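You operate a simulated robot arm through the tools that you are given. There is no shell and no other tool.

You are at the controls of a simulated two-armed robot. One attempt, no reset.

JOB
Iron the green napkin at the heat on its care tag.
Fine: switch the red socket on, set the heat dial, wait for the green light, press the creases out, seat the iron on its base, turn dial and socket off.

The check looks at the end state, three seconds after you hand in, the way a careful person would. Anything else that was tipped, shoved, dropped, spilled or broken makes it a failure. Flat cloth is picked up by pressing the open fingertips on it (5 to 10 N) and closing them slowly along it; thin cloth reads only 2 to 8 mm in the jaws.

ROBOT AND FRAMES
Two 7-joint arms with two-finger parallel grippers on one trunk that stands fixed in place. Base frame: the origin is at the foot of the trunk, x ahead of it, y to its left, z up. Readings come in mm, rad, newtons and seconds.
The left shoulder is at [71, 156, 1255], the right one opposite. Each reaches about 1231 mm from its shoulder. Payload 3.91 kg a hand.
The TCP of each hand is the grasp point between the finger pads, 30 mm short of the fingertips. In the tool frame z runs along the fingers and y along their closing line. Largest opening 110 mm; finger width 20, thickness 10; the body of the gripper, 48 by 112 mm, starts 55 mm behind the TCP.
Orientation is that of the tool frame in the base frame, as a unit quaternion [x, y, z, w]. With the fingers straight down and closing along the base's y, the tool's x points along the base's -x, its y along +y and its z along -z.

CONTROLS
- The arms move only by the tool apply_moves. It takes "left_plan", "right_plan" or both (then of equal length, played together; a hand with none holds still); each is a list of rows, each a list of 7 numbers: the shift along the tool's x, y, z in mm, then the turn, a rotation vector about the tool's x, y, z in rad, then the gripper command, from -1 (shut) to 1 (fully open), values between in proportion. In form: [[tx, ty, tz, rx, ry, rz, fingers], ...]. A call has 1 to 20 rows; each row shifts and turns the commanded pose from where the row before left it, along the tool's axes as they then stand. Each row takes 0.2 s and may step no farther than 50 mm and 0.15 rad from the row before; otherwise, or with a gripper value out of range, the whole call is refused. A pose out of reach is approached as far as the arm can. The call stops where the force on the tool passes 40 N (or 10 N more than at its start, if that is more) or the arm is blocked; 0.2 s more then pass. The fingers move at their own pace (about 108 mm/s each) and stop on an object; they squeeze with about 38 N. The grip force told is the motor's: it shows also when the fingers shut on nothing. Time passes only in rows, and 0.2 s behind the last, so rows that do not move let the fingers close. It gives the time, the measured TCP pose, the force on the tool (base axes), the opening and the grip force at its end, in the units of the frame above (readings bear some noise), with the torque about the TCP (base axes, N m) and any sound that the robot's microphone picked up.
- Cameras (640 x 400 px; columns grow to the right, rows downward): "scene" is now at [141.5, -10.6, 1489.4]; the picture's right is [-0.13, -0.99, -0.00], its down [-0.50, 0.06, -0.87] and it looks along [0.86, -0.11, -0.50] (base axes); focal length 260 px, centre (320, 200). "left" rides on the left gripper at [72, -17, -103] in its tool frame; the picture's right is [0.23, 0.97, 0.00], its down [-0.76, 0.18, -0.62] and it looks along [-0.61, 0.14, 0.78] (tool axes); focal length 222 px, centre (320, 200). "right" rides on the right gripper at [72, 17, -103] in its tool frame; the picture's right is [-0.23, 0.97, 0.00], its down [-0.76, -0.18, -0.62] and it looks along [-0.61, -0.14, 0.78] (tool axes); focal length 222 px, centre (320, 200). There is no depth. A picture from a camera that has moved, and an enlarged one, comes with that camera's place and axes in the base frame and with its lens.
- get_image(camera): a new picture of that camera. No time passes.
- slide_trunk(by): slides the trunk up (or, below 0, down) by that many mm; the arms and the scene camera ride with it, the base frame stays. It gives what a move gives, with no picture.
- head_to(pan, tilt): turns the head with the scene camera to pan (to the left, within 1.501 rad either way) and tilt (down, from -0.506 to 1.204), counted from straight ahead of the robot. It gives what a move gives.
- zoom(camera, box): a new picture of the part [left, top, right, bottom] of that camera's present view, enlarged. No time passes.
- job_done(): hands the job in; it is judged then, once.

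Places have to be worked out from the pictures, the camera data and where the tool is seen. Open the grippers and draw the arms clear of the work before you hand the job in, unless the task says otherwise.

The tools are called after "Emit:" by a JSON object that holds its "op" and its "data". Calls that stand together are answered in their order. apply_moves: Moves the arms, as the interface text tells. Its arguments: {"type":"object","properties":{"left_plan":{"type":"array"},"right_plan":{"type":"array"}},"required":[]} The other tools are called the same way: slide_trunk (by) moves the trunk up or down; head_to (pan, tilt) turns the head that bears the scene camera; get_image (camera) takes a picture; zoom (camera, box) takes an enlarged picture of a part of a camera's view; job_done () hands the job in.

At the start:

```text
clock: 0.0
left_tool_pos: [885.4, 137.8, 1320.8]
left_ee_rot: [0.0, 1.0, 0.0, 0.0]
left_contact_force: [-0.5, -1.4, 0.1]
left_wrist_torque: [0.01, -0.01, -0.01]
left_opening: 110.1
left_grasp_force: 0.0
right_tool_pos: [476.0, -426.8, 1301.6]
right_ee_rot: [0.0, 1.0, 0.0, -0.001]
right_contact_force: [-0.3, 0.3, -1.3]
right_wrist_torque: [0.01, -0.02, 0.0]
right_opening: 110.0
right_grasp_force: 0.2
trunk travel left (down, up): [-700.0, 240.0]
head pan, tilt (commanded): [-0.126, 0.525]
```

scene: 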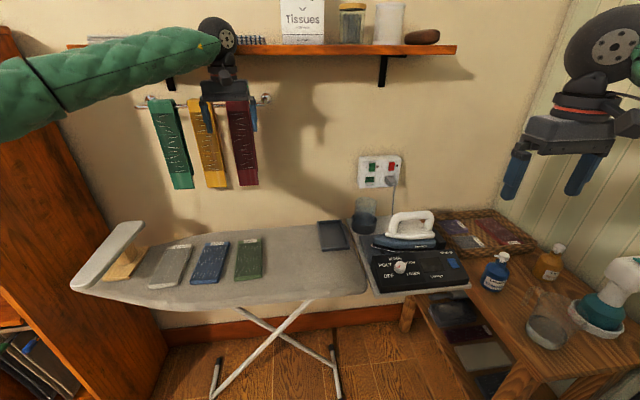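
right: 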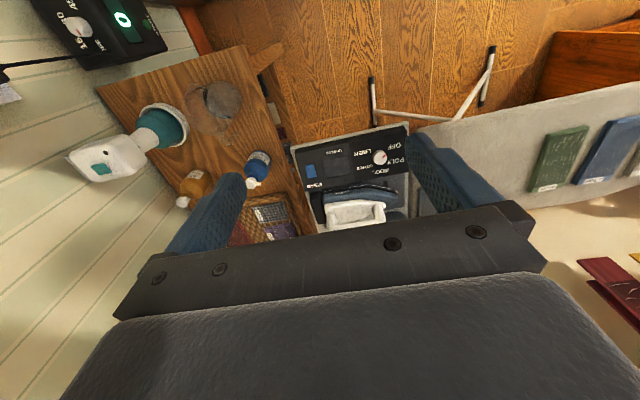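
left: 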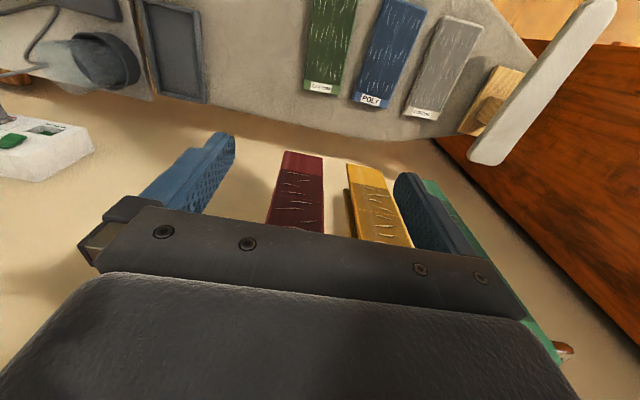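

I'll first look closely at the board, the cloths, the iron station and the sockets before moving anything.

Emit:
{"op": "zoom", "data": {"camera": "scene", "box": [140, 200, 360, 320]}}

Emit:
{"op": "zoom", "data": {"camera": "scene", "box": [340, 140, 480, 300]}}

Emit:
{"op": "zoom", "data": {"camera": "left", "box": [280, 0, 540, 140]}}

Emit:
{"op": "zoom", "data": {"camera": "right", "box": [280, 110, 440, 240]}}

```text
2.91 times, centred on (250, 260) of scene
camera zoom: at [141.5, -10.6, 1489.4], right [-0.13, -0.99, 0.0], down [-0.5, 0.06, -0.87], along [0.86, -0.11, -0.5], focal length 757 px, centre (524, 26)
```

zoom: 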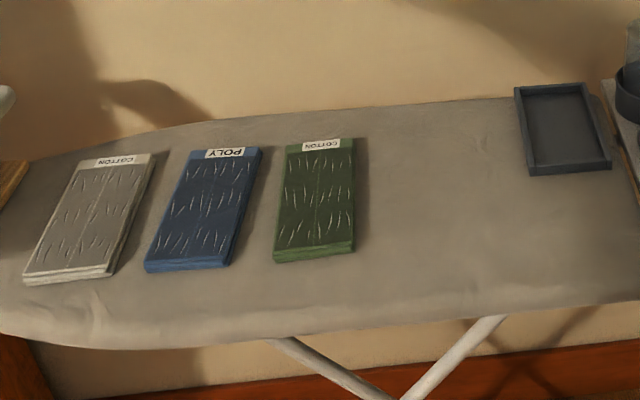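

```text
2.50 times, centred on (410, 220) of scene
camera zoom: at [141.5, -10.6, 1489.4], right [-0.13, -0.99, 0.0], down [-0.5, 0.06, -0.87], along [0.86, -0.11, -0.5], focal length 650 px, centre (95, 150)
```

zoom: 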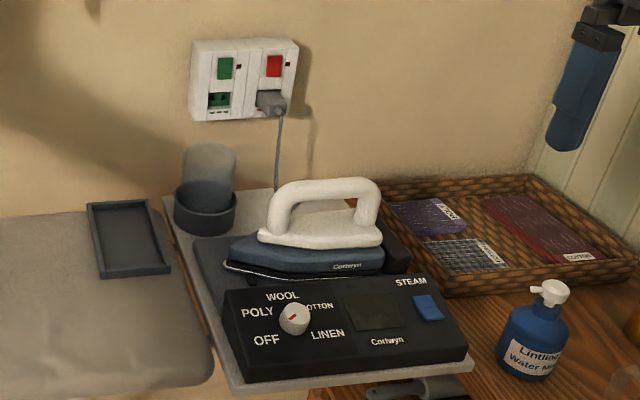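

```text
2.46 times, centred on (410, 70) of left
camera zoom: at [813.0, 120.9, 1423.6], right [-0.23, 0.97, 0.0], down [0.76, 0.18, 0.62], along [0.61, 0.14, -0.78], focal length 547 px, centre (98, 520)
```

zoom: 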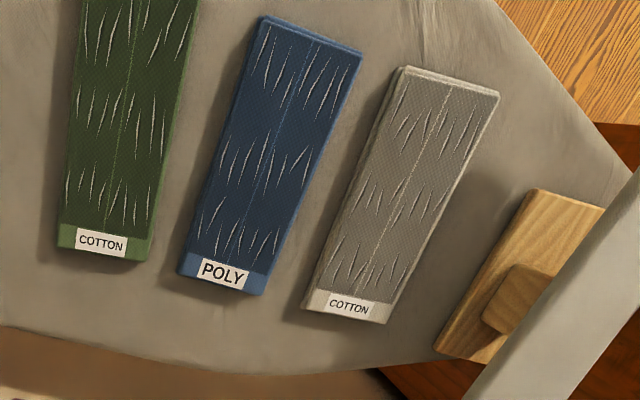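

```text
3.08 times, centred on (360, 175) of right
camera zoom: at [405.1, -410.5, 1405.3], right [0.23, 0.97, 0.0], down [0.76, -0.18, 0.62], along [0.61, -0.14, -0.78], focal length 684 px, centre (197, 277)
```

zoom: 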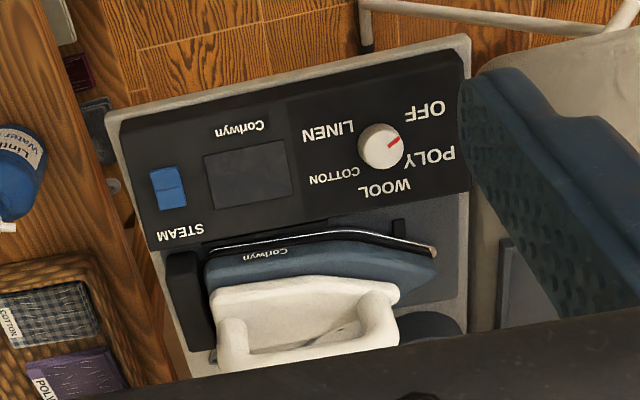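

The green napkin's tag seems to read COTTON; I zoom further on the tag, the dial, the sockets and the other device at the right.

Emit:
{"op": "zoom", "data": {"camera": "scene", "box": [375, 245, 475, 300]}}

Emit:
{"op": "zoom", "data": {"camera": "scene", "box": [350, 145, 410, 195]}}

Emit:
{"op": "zoom", "data": {"camera": "left", "box": [290, 60, 350, 110]}}

Emit:
{"op": "zoom", "data": {"camera": "right", "box": [0, 0, 180, 120]}}

Emit:
{"op": "zoom", "data": {"camera": "right", "box": [350, 130, 410, 180]}}

```text
6.40 times, centred on (425, 272) of scene
camera zoom: at [141.5, -10.6, 1489.4], right [-0.13, -0.99, 0.0], down [-0.5, 0.06, -0.87], along [0.86, -0.11, -0.5], focal length 1665 px, centre (-352, -264)
```

zoom: 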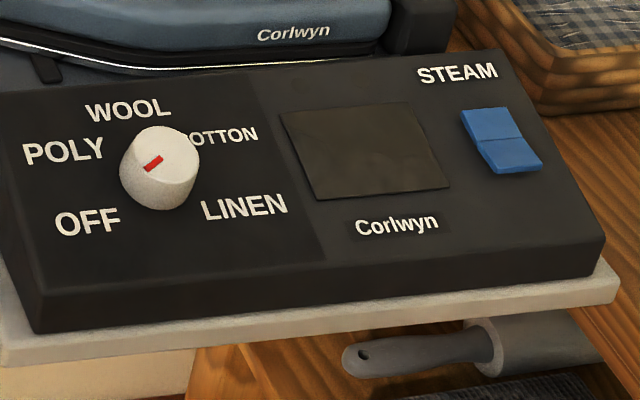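

```text
8.00 times, centred on (380, 170) of scene
camera zoom: at [141.5, -10.6, 1489.4], right [-0.13, -0.99, 0.0], down [-0.5, 0.06, -0.87], along [0.86, -0.11, -0.5], focal length 2082 px, centre (-160, 440)
```

zoom: 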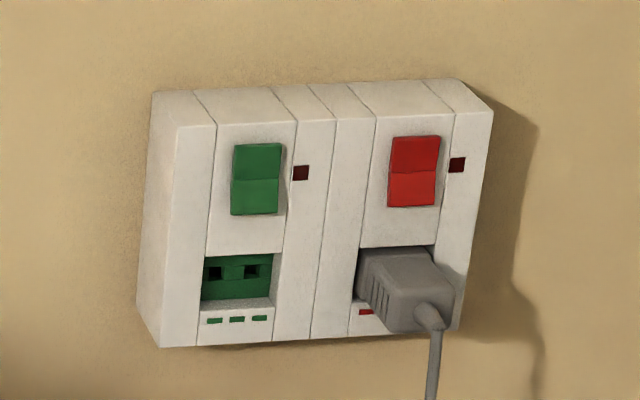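

```text
8.00 times, centred on (320, 85) of left
camera zoom: at [813.0, 120.9, 1423.6], right [-0.23, 0.97, 0.0], down [0.76, 0.18, 0.62], along [0.61, 0.14, -0.78], focal length 1777 px, centre (320, 1120)
```

zoom: 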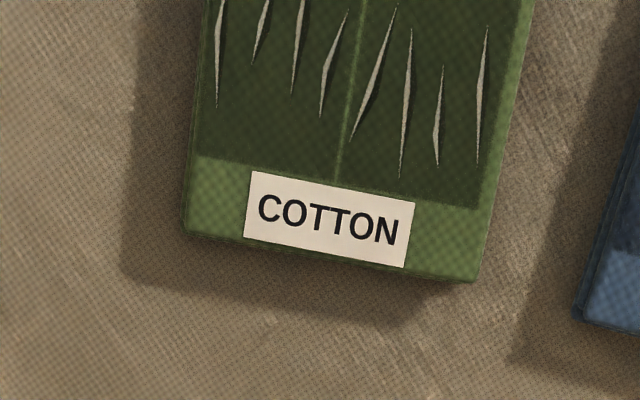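

```text
3.33 times, centred on (90, 60) of right
camera zoom: at [405.1, -410.5, 1405.3], right [0.23, 0.97, 0.0], down [0.76, -0.18, 0.62], along [0.61, -0.14, -0.78], focal length 740 px, centre (1087, 667)
```

zoom: 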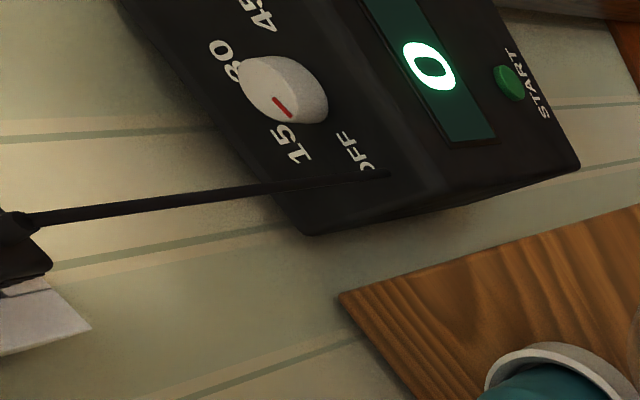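

```text
8.00 times, centred on (380, 155) of right
camera zoom: at [405.1, -410.5, 1405.3], right [0.23, 0.97, 0.0], down [0.76, -0.18, 0.62], along [0.61, -0.14, -0.78], focal length 1777 px, centre (-160, 560)
```

zoom: 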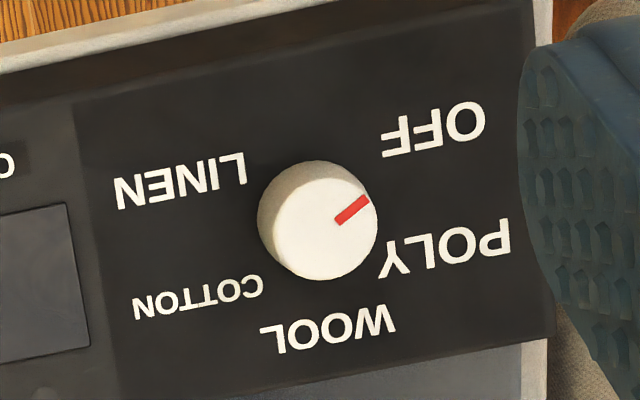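

Dial top triangulates to about (688,-327,924) and the green napkin's tag to (924,149,879). I zoom on the iron and its base from both cameras to work out the handle.

Emit:
{"op": "zoom", "data": {"camera": "scene", "box": [350, 190, 450, 255]}}

Emit:
{"op": "zoom", "data": {"camera": "right", "box": [300, 160, 430, 240]}}

Emit:
{"op": "zoom", "data": {"camera": "left", "box": [0, 0, 160, 110]}}

Emit:
{"op": "zoom", "data": {"camera": "left", "box": [0, 90, 130, 190]}}

```text
6.15 times, centred on (400, 222) of scene
camera zoom: at [141.5, -10.6, 1489.4], right [-0.13, -0.99, 0.0], down [-0.5, 0.06, -0.87], along [0.86, -0.11, -0.5], focal length 1601 px, centre (-172, 62)
```

zoom: 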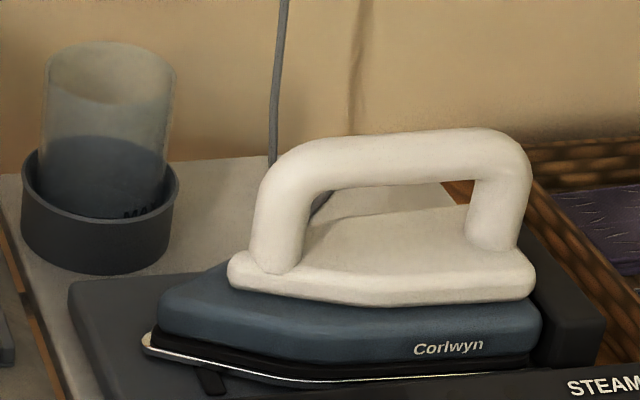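

```text
4.92 times, centred on (365, 200) of right
camera zoom: at [405.1, -410.5, 1405.3], right [0.23, 0.97, 0.0], down [0.76, -0.18, 0.62], along [0.61, -0.14, -0.78], focal length 1094 px, centre (98, 200)
```

zoom: 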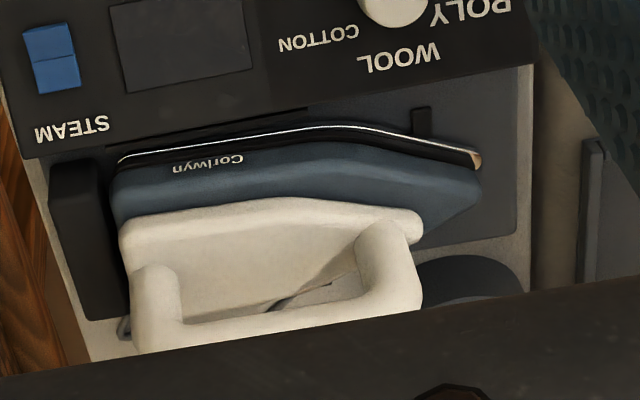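

```text
3.64 times, centred on (80, 55) of left
camera zoom: at [813.0, 120.9, 1423.6], right [-0.23, 0.97, 0.0], down [0.76, 0.18, 0.62], along [0.61, 0.14, -0.78], focal length 808 px, centre (1193, 727)
```

zoom: 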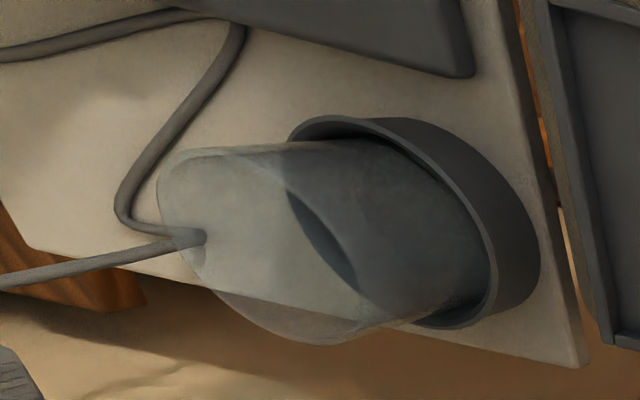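

```text
4.00 times, centred on (65, 140) of left
camera zoom: at [813.0, 120.9, 1423.6], right [-0.23, 0.97, 0.0], down [0.76, 0.18, 0.62], along [0.61, 0.14, -0.78], focal length 888 px, centre (1340, 440)
```

zoom: 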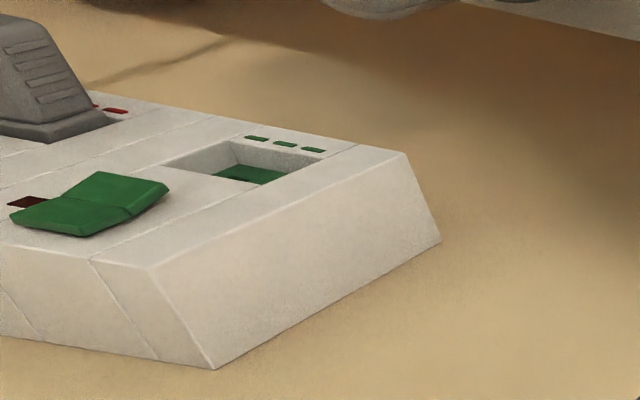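

The red switch should be near (1078,-422,1079), the iron handle near (825,-410,1006). I draw the left arm back out of the way and bring the right hand, fingers shut and tilted forward, above the iron to look at the socket.

Emit:
{"op": "apply_moves", "data": {"left_plan": [[34, 19.2, 0, 0, 0, 0, 1], [34, 19.2, 0, 0, 0, 0, 1], [34, 19.2, 0, 0, 0, 0, 1], [34, 19.2, 0, 0, 0, 0, 1], [34, 19.2, 0, 0, 0, 0, 1], [34, 19.2, 0, 0, 0, 0, 1], [34, 19.2, 0, 0, 0, 0, 1], [34, 19.2, 0, 0, 0, 0, 1], [34, 19.2, 0, 0, 0, 0, 1], [34, 19.2, 0, 0, 0, 0, 1], [0, 0, 0, 0, 0, 0, 1], [0, 0, 0, 0, 0, 0, 1], [0, 0, 0, 0, 0, 0, 1], [0, 0, 0, 0, 0, 0, 1], [0, 0, 0, 0, 0, 0, 1], [0, 0, 0, 0, 0, 0, 1], [0, 0, 0, 0, 0, 0, 1]], "right_plan": [[-37.4, 0.5, 17.2, 0, 0, 0, -1], [-37.4, 0.5, 17.2, 0, 0, 0, -1], [-37.4, 0.5, 17.2, 0, 0, 0, -1], [-37.4, 0.5, 17.2, 0, 0, 0, -1], [-37.4, 0.5, 17.2, 0, 0, 0, -1], [-37.4, 0.5, 17.2, 0, 0, 0, -1], [-37.4, 0.5, 17.2, 0, 0, 0, -1], [-37.4, 0.5, 17.2, 0, 0, 0, -1], [-37.4, 0.5, 17.2, 0, 0, 0, -1], [-37.4, 0.5, 17.2, 0, 0, 0, -1], [0, 0, 0, 0, -0.137, 0, -1], [0, 0, 0, 0, -0.137, 0, -1], [0, 0, 0, 0, -0.137, 0, -1], [0, 0, 0, 0, -0.137, 0, -1], [0, 0, 0, 0, -0.137, 0, -1], [0, 0, 0, 0, -0.137, 0, -1], [0, 0, 0, 0, -0.137, 0, -1]]}}

Emit:
{"op": "get_image", "data": {"camera": "right"}}

Emit:
{"op": "get_image", "data": {"camera": "scene"}}

```text
clock: 3.6
left_tool_pos: [546.6, 327.4, 1321.6]
left_ee_rot: [0.0, 1.0, 0.001, 0.0]
left_contact_force: [1.2, 0.1, 0.4]
left_wrist_torque: [0.03, 0.01, 0.0]
left_opening: 110.1
left_grasp_force: 0.0
right_tool_pos: [850.7, -423.3, 1128.7]
right_ee_rot: [0.001, 0.887, 0.001, 0.462]
right_contact_force: [0.4, -0.8, 0.7]
right_wrist_torque: [-0.02, 0.02, 0.01]
right_opening: 0.1
right_grasp_force: 38.2
trunk travel left (down, up): [-700.0, 240.0]
head pan, tilt (commanded): [-0.126, 0.525]
```

```text
taken
camera right: at [725.3, -406.7, 1129.4], right [0.13, 0.97, 0.19], down [-0.07, -0.18, 0.98], along [0.99, -0.14, 0.05], focal length 222 px, centre (320, 200)
```

right: 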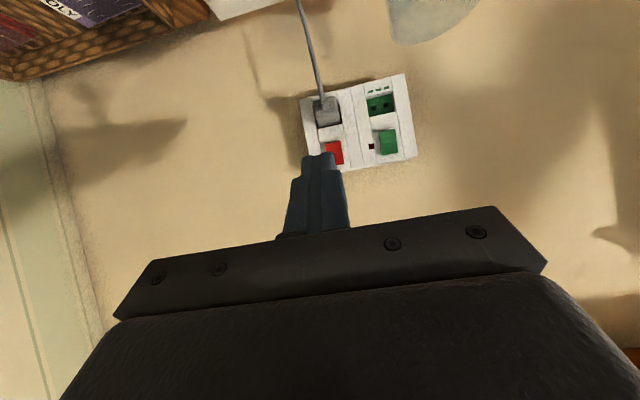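

```text
taken
camera scene: at [141.6, -12.6, 1489.5], right [-0.13, -0.99, 0.0], down [-0.5, 0.06, -0.87], along [0.86, -0.11, -0.5], focal length 260 px, centre (320, 200)
```

scene: 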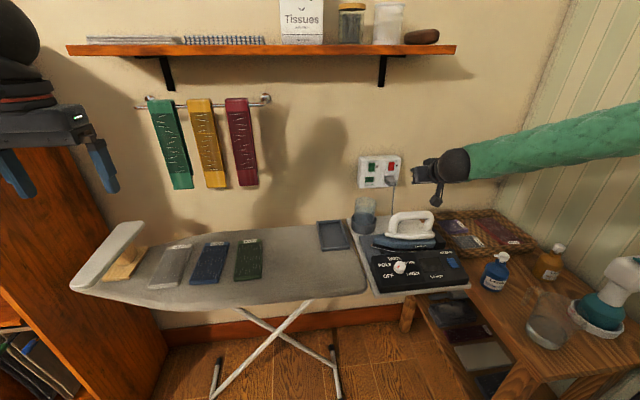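

The right camera sees the socket upside down, with the red rocker just past the fingertips. I zoom in to fix its place.

Emit:
{"op": "zoom", "data": {"camera": "right", "box": [290, 70, 420, 180]}}

Emit:
{"op": "zoom", "data": {"camera": "scene", "box": [350, 145, 440, 215]}}

```text
3.64 times, centred on (355, 125) of right
camera zoom: at [725.3, -406.7, 1129.4], right [0.13, 0.97, 0.19], down [-0.07, -0.18, 0.98], along [0.99, -0.14, 0.05], focal length 808 px, centre (193, 473)
```

zoom: 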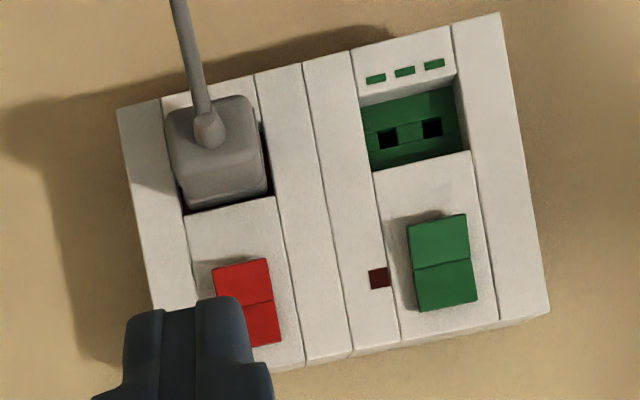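

```text
5.71 times, centred on (395, 180) of scene
camera zoom: at [141.6, -12.6, 1489.5], right [-0.13, -0.99, 0.0], down [-0.5, 0.06, -0.87], along [0.86, -0.11, -0.5], focal length 1487 px, centre (-109, 314)
```

zoom: 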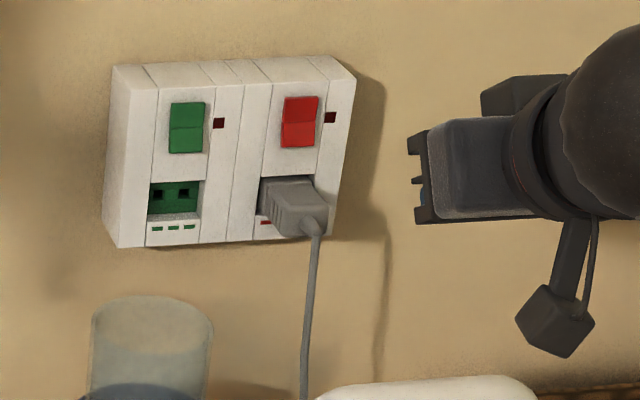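

The rocker's lower half is at about (1073,-421,1071). I advance the shut fingertips to just short of it, staying above the plug.

Emit:
{"op": "apply_moves", "data": {"right_plan": [[-12.6, 0.46, 35, 0, 0, 0, -1], [-12.6, 0.46, 35, 0, 0, 0, -1], [-12.6, 0.46, 35, 0, 0, 0, -1], [-12.6, 0.46, 35, 0, 0, 0, -1], [-12.6, 0.46, 35, 0, 0, 0, -1], [0, 0, 0, 0, 0, 0, -1]]}}

Emit:
{"op": "zoom", "data": {"camera": "right", "box": [230, 50, 430, 200]}}

Emit:
{"op": "zoom", "data": {"camera": "scene", "box": [350, 145, 440, 215]}}

```text
clock: 5.0
left_tool_pos: [545.1, 330.0, 1320.7]
left_ee_rot: [0.0, 1.0, 0.001, 0.0]
left_contact_force: [-0.3, 0.4, -0.5]
left_wrist_torque: [-0.02, 0.02, 0.01]
left_opening: 110.0
left_grasp_force: 0.1
right_tool_pos: [1030.3, -421.3, 1081.3]
right_ee_rot: [0.0, 0.887, 0.001, 0.462]
right_contact_force: [0.1, -0.5, -1.2]
right_wrist_torque: [0.02, 0.03, 0.02]
right_opening: 0.1
right_grasp_force: 37.8
trunk travel left (down, up): [-700.0, 240.0]
head pan, tilt (commanded): [-0.126, 0.525]
```

```text
2.67 times, centred on (330, 125) of right
camera zoom: at [904.2, -403.5, 1081.2], right [0.13, 0.97, 0.19], down [-0.07, -0.18, 0.98], along [0.99, -0.14, 0.05], focal length 592 px, centre (293, 400)
```

zoom: 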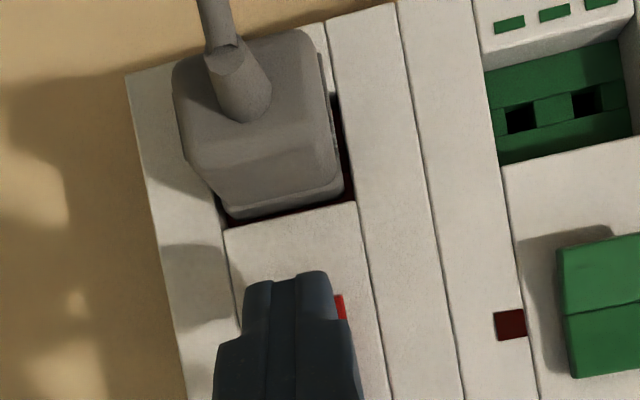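

```text
5.71 times, centred on (395, 180) of scene
camera zoom: at [140.4, -10.8, 1489.5], right [-0.12, -0.99, 0.0], down [-0.5, 0.06, -0.87], along [0.86, -0.11, -0.5], focal length 1487 px, centre (-109, 314)
```

zoom: 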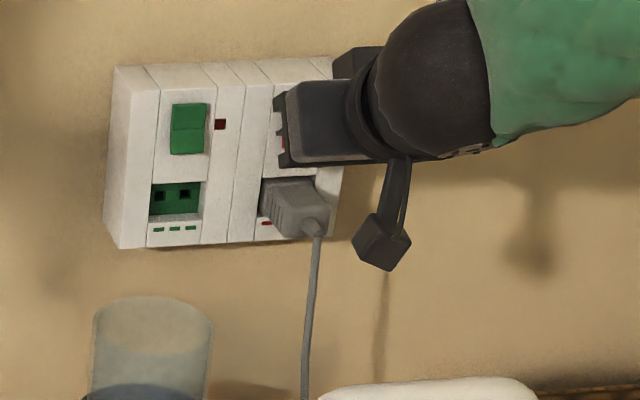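

Fingertips sit about 12 mm short of the rocker. I press forward in small steps and watch the force.

Emit:
{"op": "apply_moves", "data": {"right_plan": [[-1.72, 0, 2.46, 0, 0, 0, -1], [-1.72, 0, 2.46, 0, 0, 0, -1], [-1.72, 0, 2.46, 0, 0, 0, -1], [-1.72, 0, 2.46, 0, 0, 0, -1], [-1.72, 0, 2.46, 0, 0, 0, -1]]}}

```text
clock: 6.2
left_tool_pos: [544.4, 328.7, 1321.9]
left_ee_rot: [-0.001, 1.0, 0.0, 0.0]
left_contact_force: [0.1, 0.6, 0.9]
left_wrist_torque: [-0.01, -0.01, -0.01]
left_opening: 109.9
left_grasp_force: 0.0
right_tool_pos: [1044.1, -421.2, 1080.7]
right_ee_rot: [0.0, 0.887, 0.0, 0.461]
right_contact_force: [-17.6, 2.1, -2.1]
right_wrist_torque: [0.04, 0.2, 0.07]
right_opening: 0.1
right_grasp_force: 37.7
trunk travel left (down, up): [-700.0, 240.0]
head pan, tilt (commanded): [-0.126, 0.525]
```

Contact at 17.6 N with no click reported yet. I check the view, then push on a few millimetres more.

Emit:
{"op": "apply_moves", "data": {"right_plan": [[-1.15, 0, 1.64, 0, 0, 0, -1], [-1.15, 0, 1.64, 0, 0, 0, -1], [-1.15, 0, 1.64, 0, 0, 0, -1]]}}

Emit:
{"op": "zoom", "data": {"camera": "right", "box": [230, 50, 430, 200]}}

Emit:
{"op": "zoom", "data": {"camera": "scene", "box": [350, 145, 440, 215]}}

```text
clock: 6.7
left_tool_pos: [543.8, 330.5, 1322.3]
left_ee_rot: [0.0, 1.0, 0.0, 0.0]
left_contact_force: [-0.1, 0.6, -0.5]
left_wrist_torque: [0.0, 0.0, -0.03]
left_opening: 110.3
left_grasp_force: 0.1
right_tool_pos: [1042.9, -421.6, 1078.9]
right_ee_rot: [-0.001, 0.888, 0.001, 0.46]
right_contact_force: [-23.8, 0.8, 6.2]
right_wrist_torque: [-0.07, 0.01, -0.02]
right_opening: 0.0
right_grasp_force: 37.6
trunk travel left (down, up): [-700.0, 240.0]
head pan, tilt (commanded): [-0.126, 0.525]
stopped in row 2 (right hand): the force on the tool passed its limit at 44 N (the readings are from after the stop); the commanded pose is now the measured one
```

```text
2.67 times, centred on (330, 125) of right
camera zoom: at [917.7, -403.1, 1080.2], right [0.13, 0.97, 0.19], down [-0.07, -0.18, 0.98], along [0.99, -0.14, 0.04], focal length 592 px, centre (293, 400)
```

zoom: 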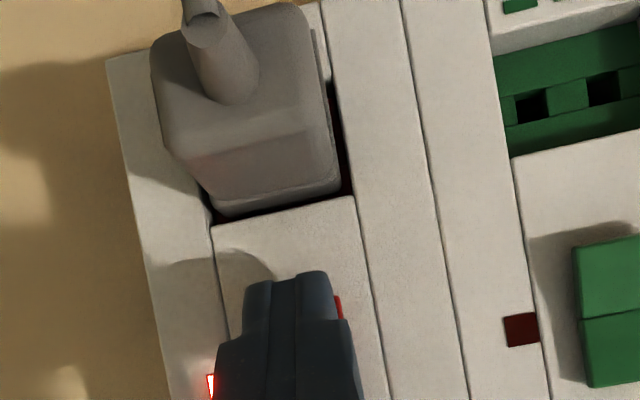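

```text
5.71 times, centred on (395, 180) of scene
camera zoom: at [138.4, -10.0, 1490.0], right [-0.13, -0.99, 0.0], down [-0.5, 0.06, -0.87], along [0.86, -0.11, -0.5], focal length 1487 px, centre (-109, 314)
```

zoom: 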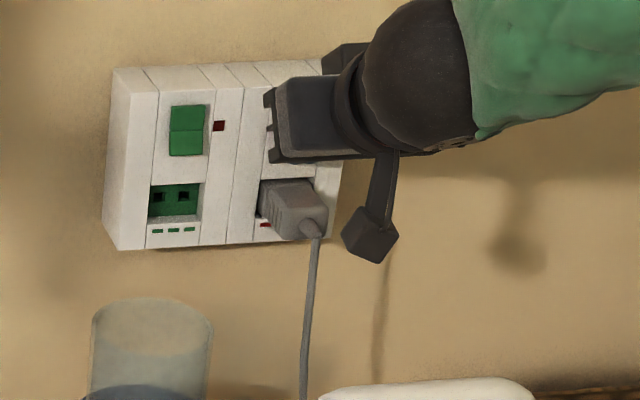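

The lamp by the red switch is lit, so the socket is on. I draw straight back from the switch and then look at it.

Emit:
{"op": "apply_moves", "data": {"right_plan": [[11.5, 0, -16.4, 0, 0, 0, -1], [11.5, 0, -34.2, 0, 0, 0, -1], [11.5, 0, -34.2, 0, 0, 0, -1], [11.5, 0, -34.2, 0, 0, 0, -1], [11.5, 0, -34.2, 0, 0, 0, -1], [0, 0, 0, 0, 0, 0, -1]]}}

Emit:
{"op": "zoom", "data": {"camera": "scene", "box": [350, 145, 440, 215]}}

Emit:
{"op": "zoom", "data": {"camera": "scene", "box": [350, 200, 480, 300]}}

```text
clock: 8.1
left_tool_pos: [548.7, 329.4, 1319.7]
left_ee_rot: [0.0, 1.0, -0.001, -0.001]
left_contact_force: [0.1, 0.1, -1.0]
left_wrist_torque: [0.02, -0.02, 0.03]
left_opening: 110.0
left_grasp_force: 0.1
right_tool_pos: [888.8, -420.5, 1118.7]
right_ee_rot: [0.001, 0.889, -0.001, 0.458]
right_contact_force: [0.0, -0.5, -0.3]
right_wrist_torque: [0.05, -0.01, 0.03]
right_opening: 0.0
right_grasp_force: 38.0
trunk travel left (down, up): [-700.0, 240.0]
head pan, tilt (commanded): [-0.126, 0.525]
```

```text
5.71 times, centred on (395, 180) of scene
camera zoom: at [143.3, -9.9, 1489.1], right [-0.13, -0.99, 0.0], down [-0.5, 0.06, -0.86], along [0.86, -0.11, -0.5], focal length 1487 px, centre (-109, 314)
```

zoom: 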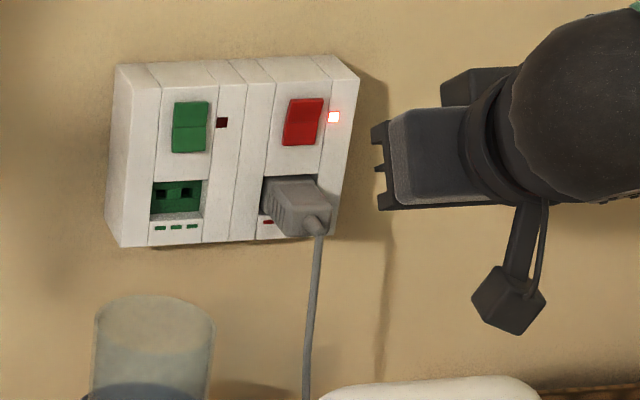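

```text
4.00 times, centred on (415, 250) of scene
camera zoom: at [143.3, -9.9, 1489.1], right [-0.13, -0.99, 0.0], down [-0.5, 0.06, -0.86], along [0.86, -0.11, -0.5], focal length 1041 px, centre (-60, 0)
```

zoom: 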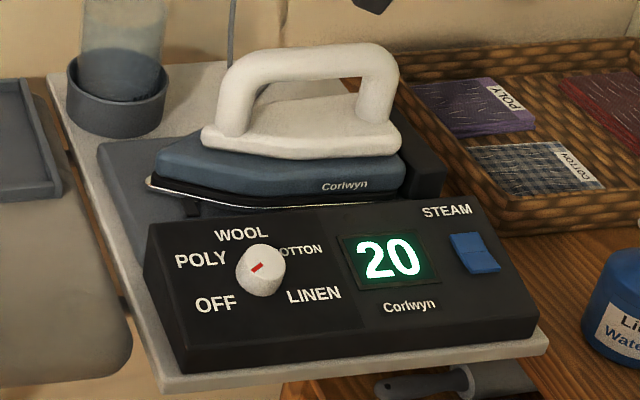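

Socket on; the console now displays 20 and the dial still points at OFF. I turn the right hand back upright, bring it to above and behind the dial, and look at it closely.

Emit:
{"op": "apply_moves", "data": {"right_plan": [[0, 0, -5, 0, 0.136, 0, -1], [0, 0, -5, 0, 0.136, 0, -1], [0, 0, -5, 0, 0.136, 0, -1], [0, 0, 0, 0, 0.136, 0, -1], [0, 0, 0, 0, 0.136, 0, -1], [0, 0, 0, 0, 0.136, 0, -1], [0, 0, 0, 0, 0.138, 0, -1], [38, 13, 8, 0, 0, 0, -1], [38, 13, 8, 0, 0, 0, -1], [38, 13, 8, 0, 0, 0, -1], [38, 13, 8, 0, 0, 0, 0.1], [38, 13, 8, 0, 0, 0, 0.1], [38, 13, 8, 0, 0, 0, 0.1], [38, 13, 8, 0, 0, 0, 0.1], [0, 0, 0, 0, 0, 0, 0.1]]}}

Emit:
{"op": "get_image", "data": {"camera": "right"}}

Emit:
{"op": "get_image", "data": {"camera": "scene"}}

```text
clock: 11.3
left_tool_pos: [547.2, 329.6, 1319.9]
left_ee_rot: [0.0, 1.0, 0.0, -0.001]
left_contact_force: [-0.1, -0.1, -0.5]
left_wrist_torque: [-0.01, 0.0, 0.01]
left_opening: 109.7
left_grasp_force: 0.2
right_tool_pos: [609.6, -329.0, 1072.7]
right_ee_rot: [0.0, 1.0, 0.0, 0.0]
right_contact_force: [-0.6, 0.1, 0.3]
right_wrist_torque: [0.0, 0.02, -0.06]
right_opening: 60.6
right_grasp_force: 0.0
trunk travel left (down, up): [-700.0, 240.0]
head pan, tilt (commanded): [-0.126, 0.525]
```

```text
taken
camera right: at [538.7, -311.7, 1176.4], right [0.23, 0.97, 0.0], down [0.76, -0.18, 0.62], along [0.61, -0.14, -0.78], focal length 222 px, centre (320, 200)
```

right: 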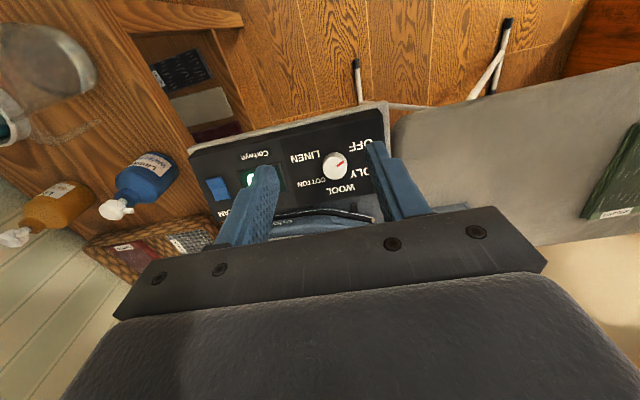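

```text
taken
camera scene: at [142.5, -10.1, 1489.3], right [-0.13, -0.99, 0.0], down [-0.5, 0.06, -0.86], along [0.86, -0.11, -0.5], focal length 260 px, centre (320, 200)
```

scene: 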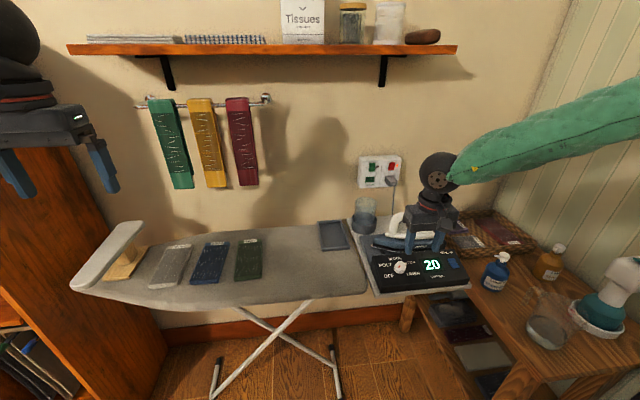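

I zoom on the dial region from this closer camera for its exact place and the panel slope.

Emit:
{"op": "zoom", "data": {"camera": "right", "box": [180, 90, 400, 225]}}

Emit:
{"op": "zoom", "data": {"camera": "right", "box": [290, 130, 390, 200]}}

Emit:
{"op": "zoom", "data": {"camera": "scene", "box": [360, 240, 480, 305]}}

```text
2.91 times, centred on (290, 158) of right
camera zoom: at [538.7, -311.7, 1176.4], right [0.23, 0.97, 0.0], down [0.76, -0.18, 0.62], along [0.61, -0.14, -0.78], focal length 646 px, centre (407, 324)
```

zoom: 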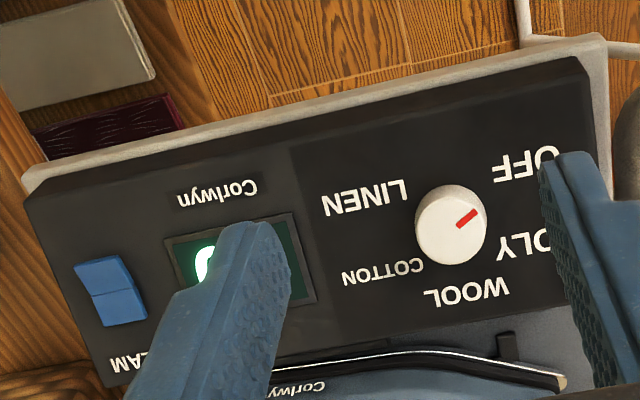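

```text
5.71 times, centred on (340, 165) of right
camera zoom: at [538.7, -311.7, 1176.4], right [0.23, 0.97, 0.0], down [0.76, -0.18, 0.62], along [0.61, -0.14, -0.78], focal length 1269 px, centre (206, 400)
```

zoom: 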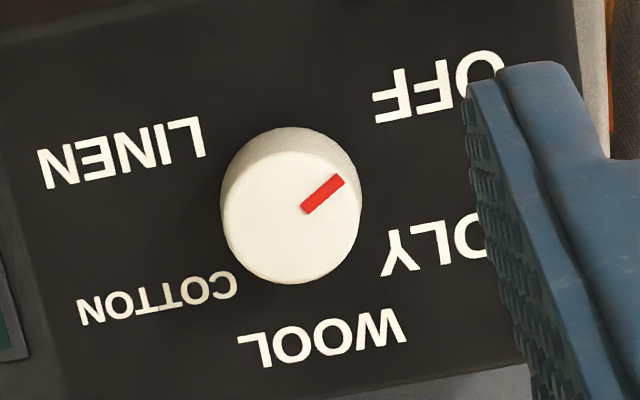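

```text
5.33 times, centred on (420, 272) of scene
camera zoom: at [142.5, -10.1, 1489.3], right [-0.13, -0.99, 0.0], down [-0.5, 0.06, -0.86], along [0.86, -0.11, -0.5], focal length 1388 px, centre (-213, -187)
```

zoom: 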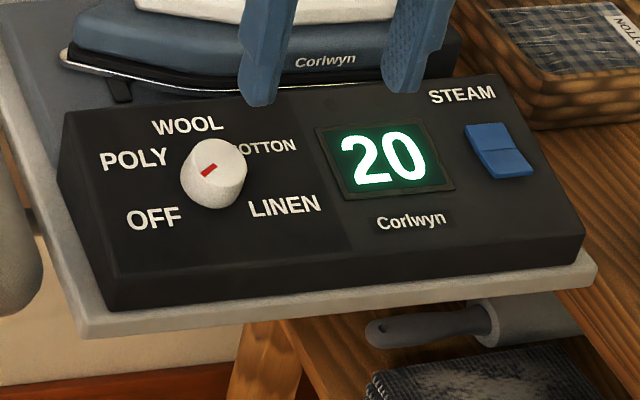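

The knob top is at about (692.5,-327,915), 33 mm wide, on a panel sloped about 19°, pointing at OFF; COTTON is 180° clockwise. I hover over the knob along the panel normal with the fingers turned -45° so I can turn it in two 90° bites.

Emit:
{"op": "apply_moves", "data": {"right_plan": [[-19.8, 0.7, 29.8, 0, 0, 0, -0.09], [-19.8, 0.7, 29.8, 0, 0, 0, -0.09], [-19.8, 0.7, 29.8, 0, 0, 0, -0.09], [0, 0, 0, 0, -0.11, 0, -0.09], [0, 0, 0, 0, -0.11, 0, -0.09], [0, 0, 0, 0, -0.11, 0, -0.09], [0, 0, 0, 0, 0, -0.131, -0.09], [0, 0, 0, 0, 0, -0.131, -0.09], [0, 0, 0, 0, 0, -0.131, -0.09], [0, 0, 0, 0, 0, -0.131, -0.09], [0, 0, 0, 0, 0, -0.131, -0.09], [0, 0, 0, 0, 0, -0.131, -0.09], [0, 0, 0, 0, 0, 0, -0.09]]}}

Emit:
{"op": "get_image", "data": {"camera": "right"}}

Emit:
{"op": "zoom", "data": {"camera": "scene", "box": [350, 200, 480, 300]}}

```text
clock: 14.1
left_tool_pos: [545.8, 330.3, 1320.0]
left_ee_rot: [0.0, 1.0, 0.0, -0.001]
left_contact_force: [0.9, -0.1, -0.3]
left_wrist_torque: [0.02, -0.02, -0.02]
left_opening: 109.8
left_grasp_force: 0.1
right_tool_pos: [671.1, -328.9, 983.5]
right_ee_rot: [-0.378, 0.911, -0.062, 0.151]
right_contact_force: [0.6, 0.6, 0.0]
right_wrist_torque: [-0.01, -0.02, 0.0]
right_opening: 49.9
right_grasp_force: 0.0
trunk travel left (down, up): [-700.0, 240.0]
head pan, tilt (commanded): [-0.126, 0.525]
```

```text
taken
camera right: at [578.3, -366.7, 1061.2], right [-0.5, 0.85, -0.17], down [0.43, 0.41, 0.8], along [0.75, 0.33, -0.57], focal length 222 px, centre (320, 200)
```

right: 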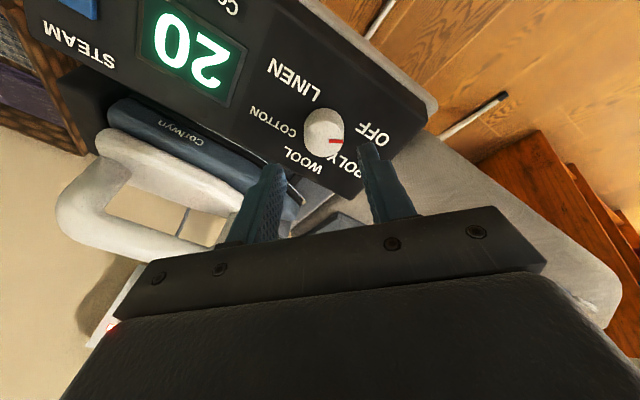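

```text
4.00 times, centred on (415, 250) of scene
camera zoom: at [141.6, -10.5, 1489.4], right [-0.13, -0.99, 0.0], down [-0.5, 0.06, -0.87], along [0.86, -0.11, -0.5], focal length 1041 px, centre (-60, 0)
```

zoom: 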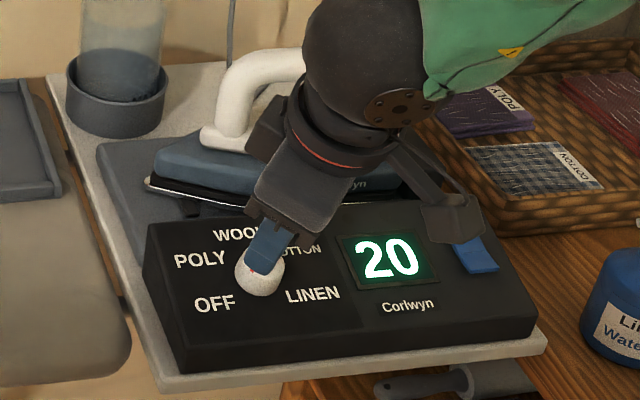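

Projected knob position matches the picture within a couple of pixels. I zoom to refine before descending.

Emit:
{"op": "zoom", "data": {"camera": "right", "box": [230, 80, 430, 220]}}

```text
2.86 times, centred on (330, 150) of right
camera zoom: at [578.3, -366.7, 1061.2], right [-0.5, 0.85, -0.17], down [0.43, 0.41, 0.8], along [0.75, 0.33, -0.57], focal length 635 px, centre (291, 343)
```

zoom: 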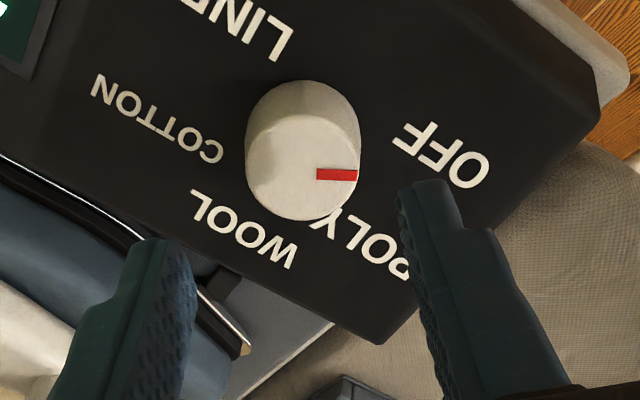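

The knob lies about 3 mm toward the left finger's side (+tool y); I correct and descend 52 mm so the tips straddle the knob just above the panel.

Emit:
{"op": "apply_moves", "data": {"right_plan": [[-1, 3, 0, 0, 0, 0, -0.09], [0, 0, 20, 0, 0, 0, -0.09], [0, 0, 12, 0, 0, 0, -0.09], [0, 0, 10, 0, 0, 0, -0.09], [0, 0, 6, 0, 0, 0, -0.09], [0, 0, 4, 0, 0, 0, -0.09], [0, 0, 0, 0, 0, 0, -0.09]]}}

Emit:
{"op": "zoom", "data": {"camera": "right", "box": [230, 80, 430, 220]}}

Emit:
{"op": "zoom", "data": {"camera": "scene", "box": [350, 230, 440, 300]}}

```text
clock: 15.7
left_tool_pos: [545.9, 329.4, 1321.7]
left_ee_rot: [0.001, 1.0, 0.0, 0.0]
left_contact_force: [0.2, -0.5, 0.4]
left_wrist_torque: [-0.01, 0.02, 0.01]
left_opening: 109.8
left_grasp_force: 0.0
right_tool_pos: [686.7, -325.7, 934.0]
right_ee_rot: [-0.378, 0.911, -0.063, 0.152]
right_contact_force: [0.2, -0.3, -0.4]
right_wrist_torque: [0.0, -0.03, 0.02]
right_opening: 50.0
right_grasp_force: 0.1
trunk travel left (down, up): [-700.0, 240.0]
head pan, tilt (commanded): [-0.126, 0.525]
```

```text
2.86 times, centred on (330, 150) of right
camera zoom: at [593.8, -363.7, 1011.7], right [-0.5, 0.85, -0.17], down [0.43, 0.41, 0.8], along [0.75, 0.33, -0.57], focal length 635 px, centre (291, 343)
```

zoom: 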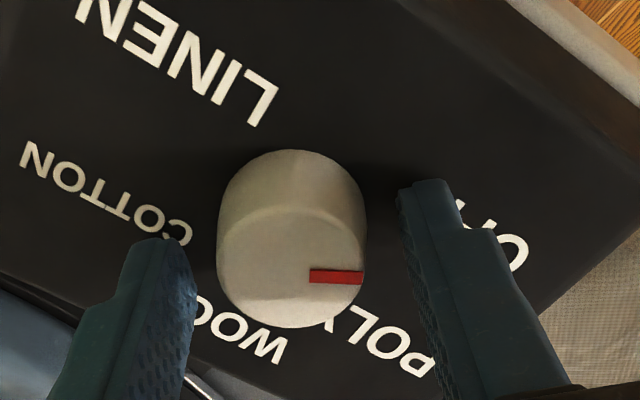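

```text
5.71 times, centred on (395, 265) of scene
camera zoom: at [141.6, -10.3, 1489.4], right [-0.13, -0.99, 0.0], down [-0.5, 0.06, -0.87], along [0.86, -0.11, -0.5], focal length 1487 px, centre (-109, -171)
```

zoom: 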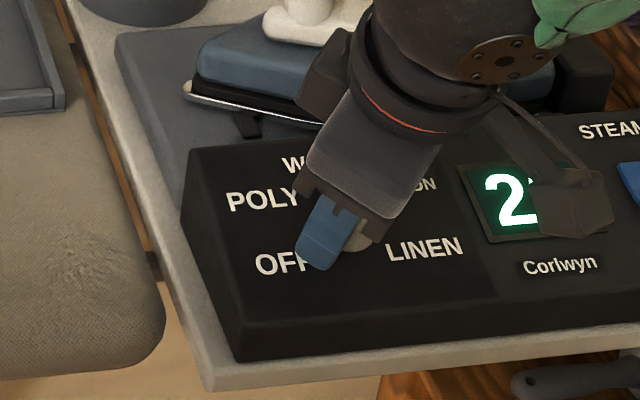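

The knob sits centred between the fingers. I lower 3 mm more and close on it gently.

Emit:
{"op": "apply_moves", "data": {"right_plan": [[0, 0, 3, 0, 0, 0, -0.09], [0, 0, 0, 0, 0, 0, -0.28], [0, 0, 0, 0, 0, 0, -0.38], [0, 0, 0, 0, 0, 0, -0.45], [0, 0, 0, 0, 0, 0, -0.6]]}}

Emit:
{"op": "zoom", "data": {"camera": "right", "box": [230, 80, 430, 220]}}

```text
clock: 16.9
left_tool_pos: [544.3, 331.3, 1321.6]
left_ee_rot: [-0.001, 1.0, 0.001, 0.001]
left_contact_force: [0.3, -0.6, -1.0]
left_wrist_torque: [-0.01, 0.0, -0.01]
left_opening: 110.2
left_grasp_force: 0.0
right_tool_pos: [684.6, -325.7, 933.2]
right_ee_rot: [-0.379, 0.911, -0.062, 0.152]
right_contact_force: [-15.8, 8.8, 8.8]
right_wrist_torque: [0.58, 0.06, 0.12]
right_opening: 33.4
right_grasp_force: 44.7
trunk travel left (down, up): [-700.0, 240.0]
head pan, tilt (commanded): [-0.126, 0.525]
```

```text
2.86 times, centred on (330, 150) of right
camera zoom: at [593.4, -362.7, 1010.0], right [-0.5, 0.85, -0.17], down [0.42, 0.41, 0.81], along [0.75, 0.33, -0.57], focal length 635 px, centre (291, 343)
```

zoom: 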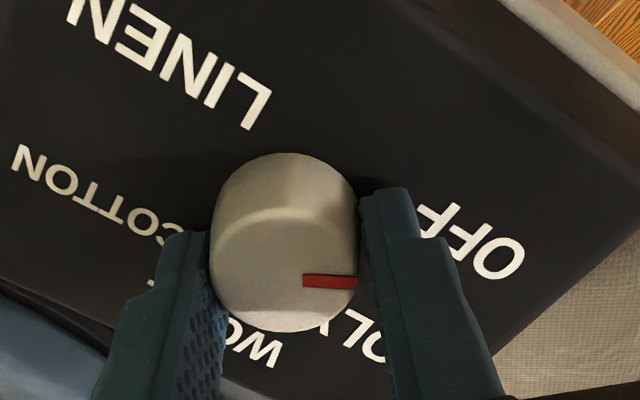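

Gripped (33.4 mm) with a ~20 N side load along +tool y; I shift 1 mm that way to relieve it.

Emit:
{"op": "apply_moves", "data": {"right_plan": [[0, 1.0, 0, 0, 0, 0, -0.6], [0, 0, 0, 0, 0, 0, -0.6]]}}

```text
clock: 17.5
left_tool_pos: [544.4, 329.8, 1322.1]
left_ee_rot: [0.0, 1.0, 0.0, 0.001]
left_contact_force: [-0.2, 0.4, 0.9]
left_wrist_torque: [0.01, 0.0, -0.01]
left_opening: 110.2
left_grasp_force: 0.1
right_tool_pos: [686.2, -323.6, 933.3]
right_ee_rot: [-0.378, 0.911, -0.064, 0.153]
right_contact_force: [-10.1, 5.2, 12.0]
right_wrist_torque: [0.27, 0.07, 0.04]
right_opening: 33.2
right_grasp_force: 44.6
trunk travel left (down, up): [-700.0, 240.0]
head pan, tilt (commanded): [-0.126, 0.525]
```

Some load remains pushing back along the approach; I ease off 1 mm and a further half millimetre sideways.

Emit:
{"op": "apply_moves", "data": {"right_plan": [[0, 0.5, -1.0, 0, 0, 0, -0.6], [0, 0, 0, 0, 0, 0, -0.6]]}}

```text
clock: 18.1
left_tool_pos: [545.2, 330.1, 1320.3]
left_ee_rot: [0.0, 1.0, -0.001, -0.001]
left_contact_force: [0.3, 0.5, 0.1]
left_wrist_torque: [-0.02, 0.03, 0.01]
left_opening: 110.3
left_grasp_force: 0.1
right_tool_pos: [685.6, -324.0, 932.0]
right_ee_rot: [-0.378, 0.911, -0.063, 0.153]
right_contact_force: [-2.8, 1.1, 8.1]
right_wrist_torque: [0.32, -0.46, 0.07]
right_opening: 33.2
right_grasp_force: 45.0
trunk travel left (down, up): [-700.0, 240.0]
head pan, tilt (commanded): [-0.126, 0.525]
```

Loads are small now. I turn the knob 90° clockwise (positive about tool z).

Emit:
{"op": "apply_moves", "data": {"right_plan": [[0, 0, 0, 0, 0, 0.1428, -0.6], [0, 0, 0, 0, 0, 0.1428, -0.6], [0, 0, 0, 0, 0, 0.1428, -0.6], [0, 0, 0, 0, 0, 0.1428, -0.6], [0, 0, 0, 0, 0, 0.1428, -0.6], [0, 0, 0, 0, 0, 0.1428, -0.6], [0, 0, 0, 0, 0, 0.1428, -0.6], [0, 0, 0, 0, 0, 0.1428, -0.6], [0, 0, 0, 0, 0, 0.1428, -0.6], [0, 0, 0, 0, 0, 0.1428, -0.6], [0, 0, 0, 0, 0, 0.1428, -0.6], [0, 0, 0, 0, 0, 0, -0.6]]}}

Emit:
{"op": "get_image", "data": {"camera": "right"}}

Emit:
{"op": "zoom", "data": {"camera": "scene", "box": [350, 200, 480, 300]}}

```text
clock: 19.3
left_tool_pos: [545.8, 330.1, 1320.8]
left_ee_rot: [0.0, 1.0, 0.0, 0.0]
left_contact_force: [0.4, -0.5, -0.1]
left_wrist_torque: [-0.01, -0.01, 0.01]
left_opening: 110.1
left_grasp_force: 0.0
right_tool_pos: [686.7, -327.8, 932.8]
right_ee_rot: [-0.049, 0.985, -0.011, 0.166]
right_contact_force: [-2.4, -16.4, 6.2]
right_wrist_torque: [0.03, 0.08, 0.04]
right_opening: 33.6
right_grasp_force: 45.8
trunk travel left (down, up): [-700.0, 240.0]
head pan, tilt (commanded): [-0.126, 0.525]
stopped in row 6 (right hand): the force on the tool passed its limit at 42 N (the readings are from after the stop); the commanded pose is now the measured one
```

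```text
taken
camera right: at [584.1, -315.5, 1006.4], right [0.13, 0.99, 0.04], down [0.53, -0.1, 0.84], along [0.84, -0.09, -0.54], focal length 222 px, centre (320, 200)
```

right: 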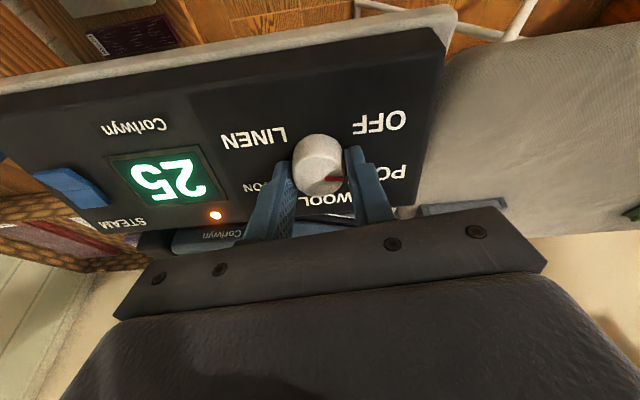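

```text
4.00 times, centred on (415, 250) of scene
camera zoom: at [140.3, -10.5, 1489.1], right [-0.13, -0.99, 0.0], down [-0.5, 0.06, -0.87], along [0.86, -0.11, -0.5], focal length 1041 px, centre (-60, 0)
```

zoom: 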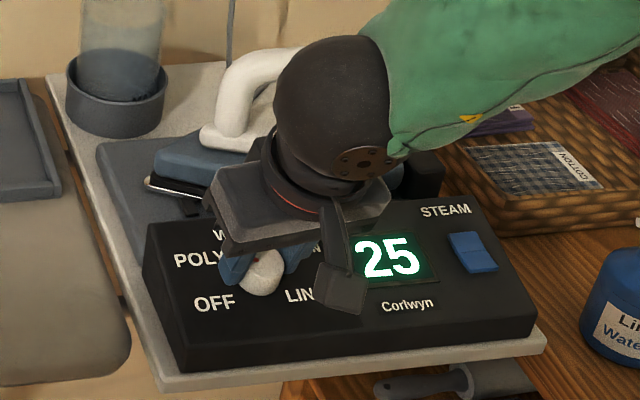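

The turn got about 40° (heating has begun: 25°, orange lamp) before a sideways load of 42 N stopped it. I zoom to see how the fingers sit on the knob.

Emit:
{"op": "zoom", "data": {"camera": "right", "box": [230, 80, 430, 220]}}

Emit:
{"op": "zoom", "data": {"camera": "right", "box": [90, 90, 290, 240]}}

```text
2.86 times, centred on (330, 150) of right
camera zoom: at [584.1, -315.5, 1006.4], right [0.13, 0.99, 0.04], down [0.53, -0.1, 0.84], along [0.84, -0.09, -0.54], focal length 635 px, centre (291, 343)
```

zoom: 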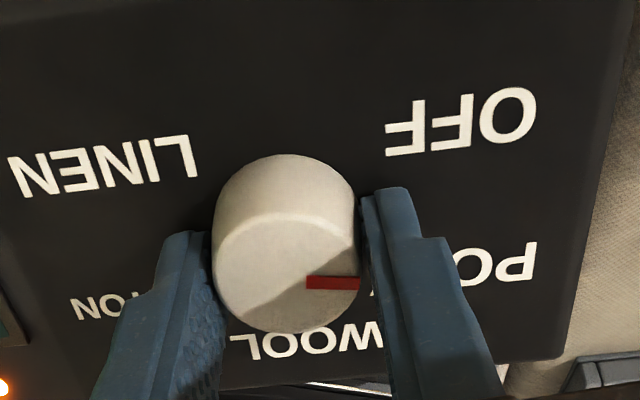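

```text
2.67 times, centred on (190, 165) of right
camera zoom: at [584.1, -315.5, 1006.4], right [0.13, 0.99, 0.04], down [0.53, -0.1, 0.84], along [0.84, -0.09, -0.54], focal length 592 px, centre (667, 293)
```

zoom: 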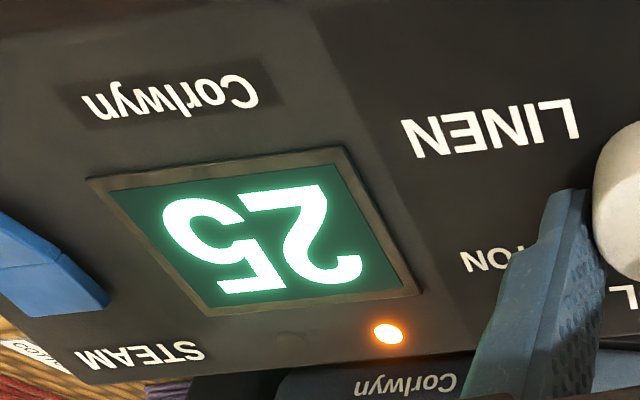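

The knob turns with the fingers; the load is from a small off-centre. I relieve 1.4 mm toward -y and keep turning in smaller bites.

Emit:
{"op": "apply_moves", "data": {"right_plan": [[0, -1.4, 0, 0, 0, 0, -0.6], [0, 0, 0, 0, 0, 0.1, -0.6], [0, 0, 0, 0, 0, 0.1, -0.6], [0, 0, 0, 0, 0, 0, -0.6]]}}

```text
clock: 20.3
left_tool_pos: [545.7, 329.1, 1321.7]
left_ee_rot: [0.0, 1.0, 0.0, 0.0]
left_contact_force: [-0.4, 0.8, -0.9]
left_wrist_torque: [0.03, 0.01, -0.01]
left_opening: 109.9
left_grasp_force: 0.0
right_tool_pos: [686.2, -327.1, 932.8]
right_ee_rot: [0.05, 0.985, 0.008, 0.166]
right_contact_force: [-2.9, -12.2, 6.9]
right_wrist_torque: [-0.34, -0.29, -0.08]
right_opening: 33.1
right_grasp_force: 44.6
trunk travel left (down, up): [-700.0, 240.0]
head pan, tilt (commanded): [-0.126, 0.525]
```

Still 12 N along -y; I shift further that way and continue turning.

Emit:
{"op": "apply_moves", "data": {"right_plan": [[0, -1.4, -0.3, 0, 0, 0, -0.6], [0, 0, 0, 0, 0, 0.1, -0.6], [0, 0, 0, 0, 0, 0.1, -0.6], [0, 0, 0, 0, 0, 0, -0.6]]}}

```text
clock: 21.3
left_tool_pos: [546.2, 329.3, 1321.5]
left_ee_rot: [0.0, 1.0, 0.0, -0.001]
left_contact_force: [-0.1, 0.5, 0.0]
left_wrist_torque: [0.01, 0.01, -0.04]
left_opening: 110.2
left_grasp_force: 0.1
right_tool_pos: [687.0, -327.9, 933.4]
right_ee_rot: [0.149, 0.975, 0.023, 0.164]
right_contact_force: [-1.8, -7.9, 3.9]
right_wrist_torque: [-0.41, -0.06, -0.13]
right_opening: 33.4
right_grasp_force: 45.2
trunk travel left (down, up): [-700.0, 240.0]
head pan, tilt (commanded): [-0.126, 0.525]
```

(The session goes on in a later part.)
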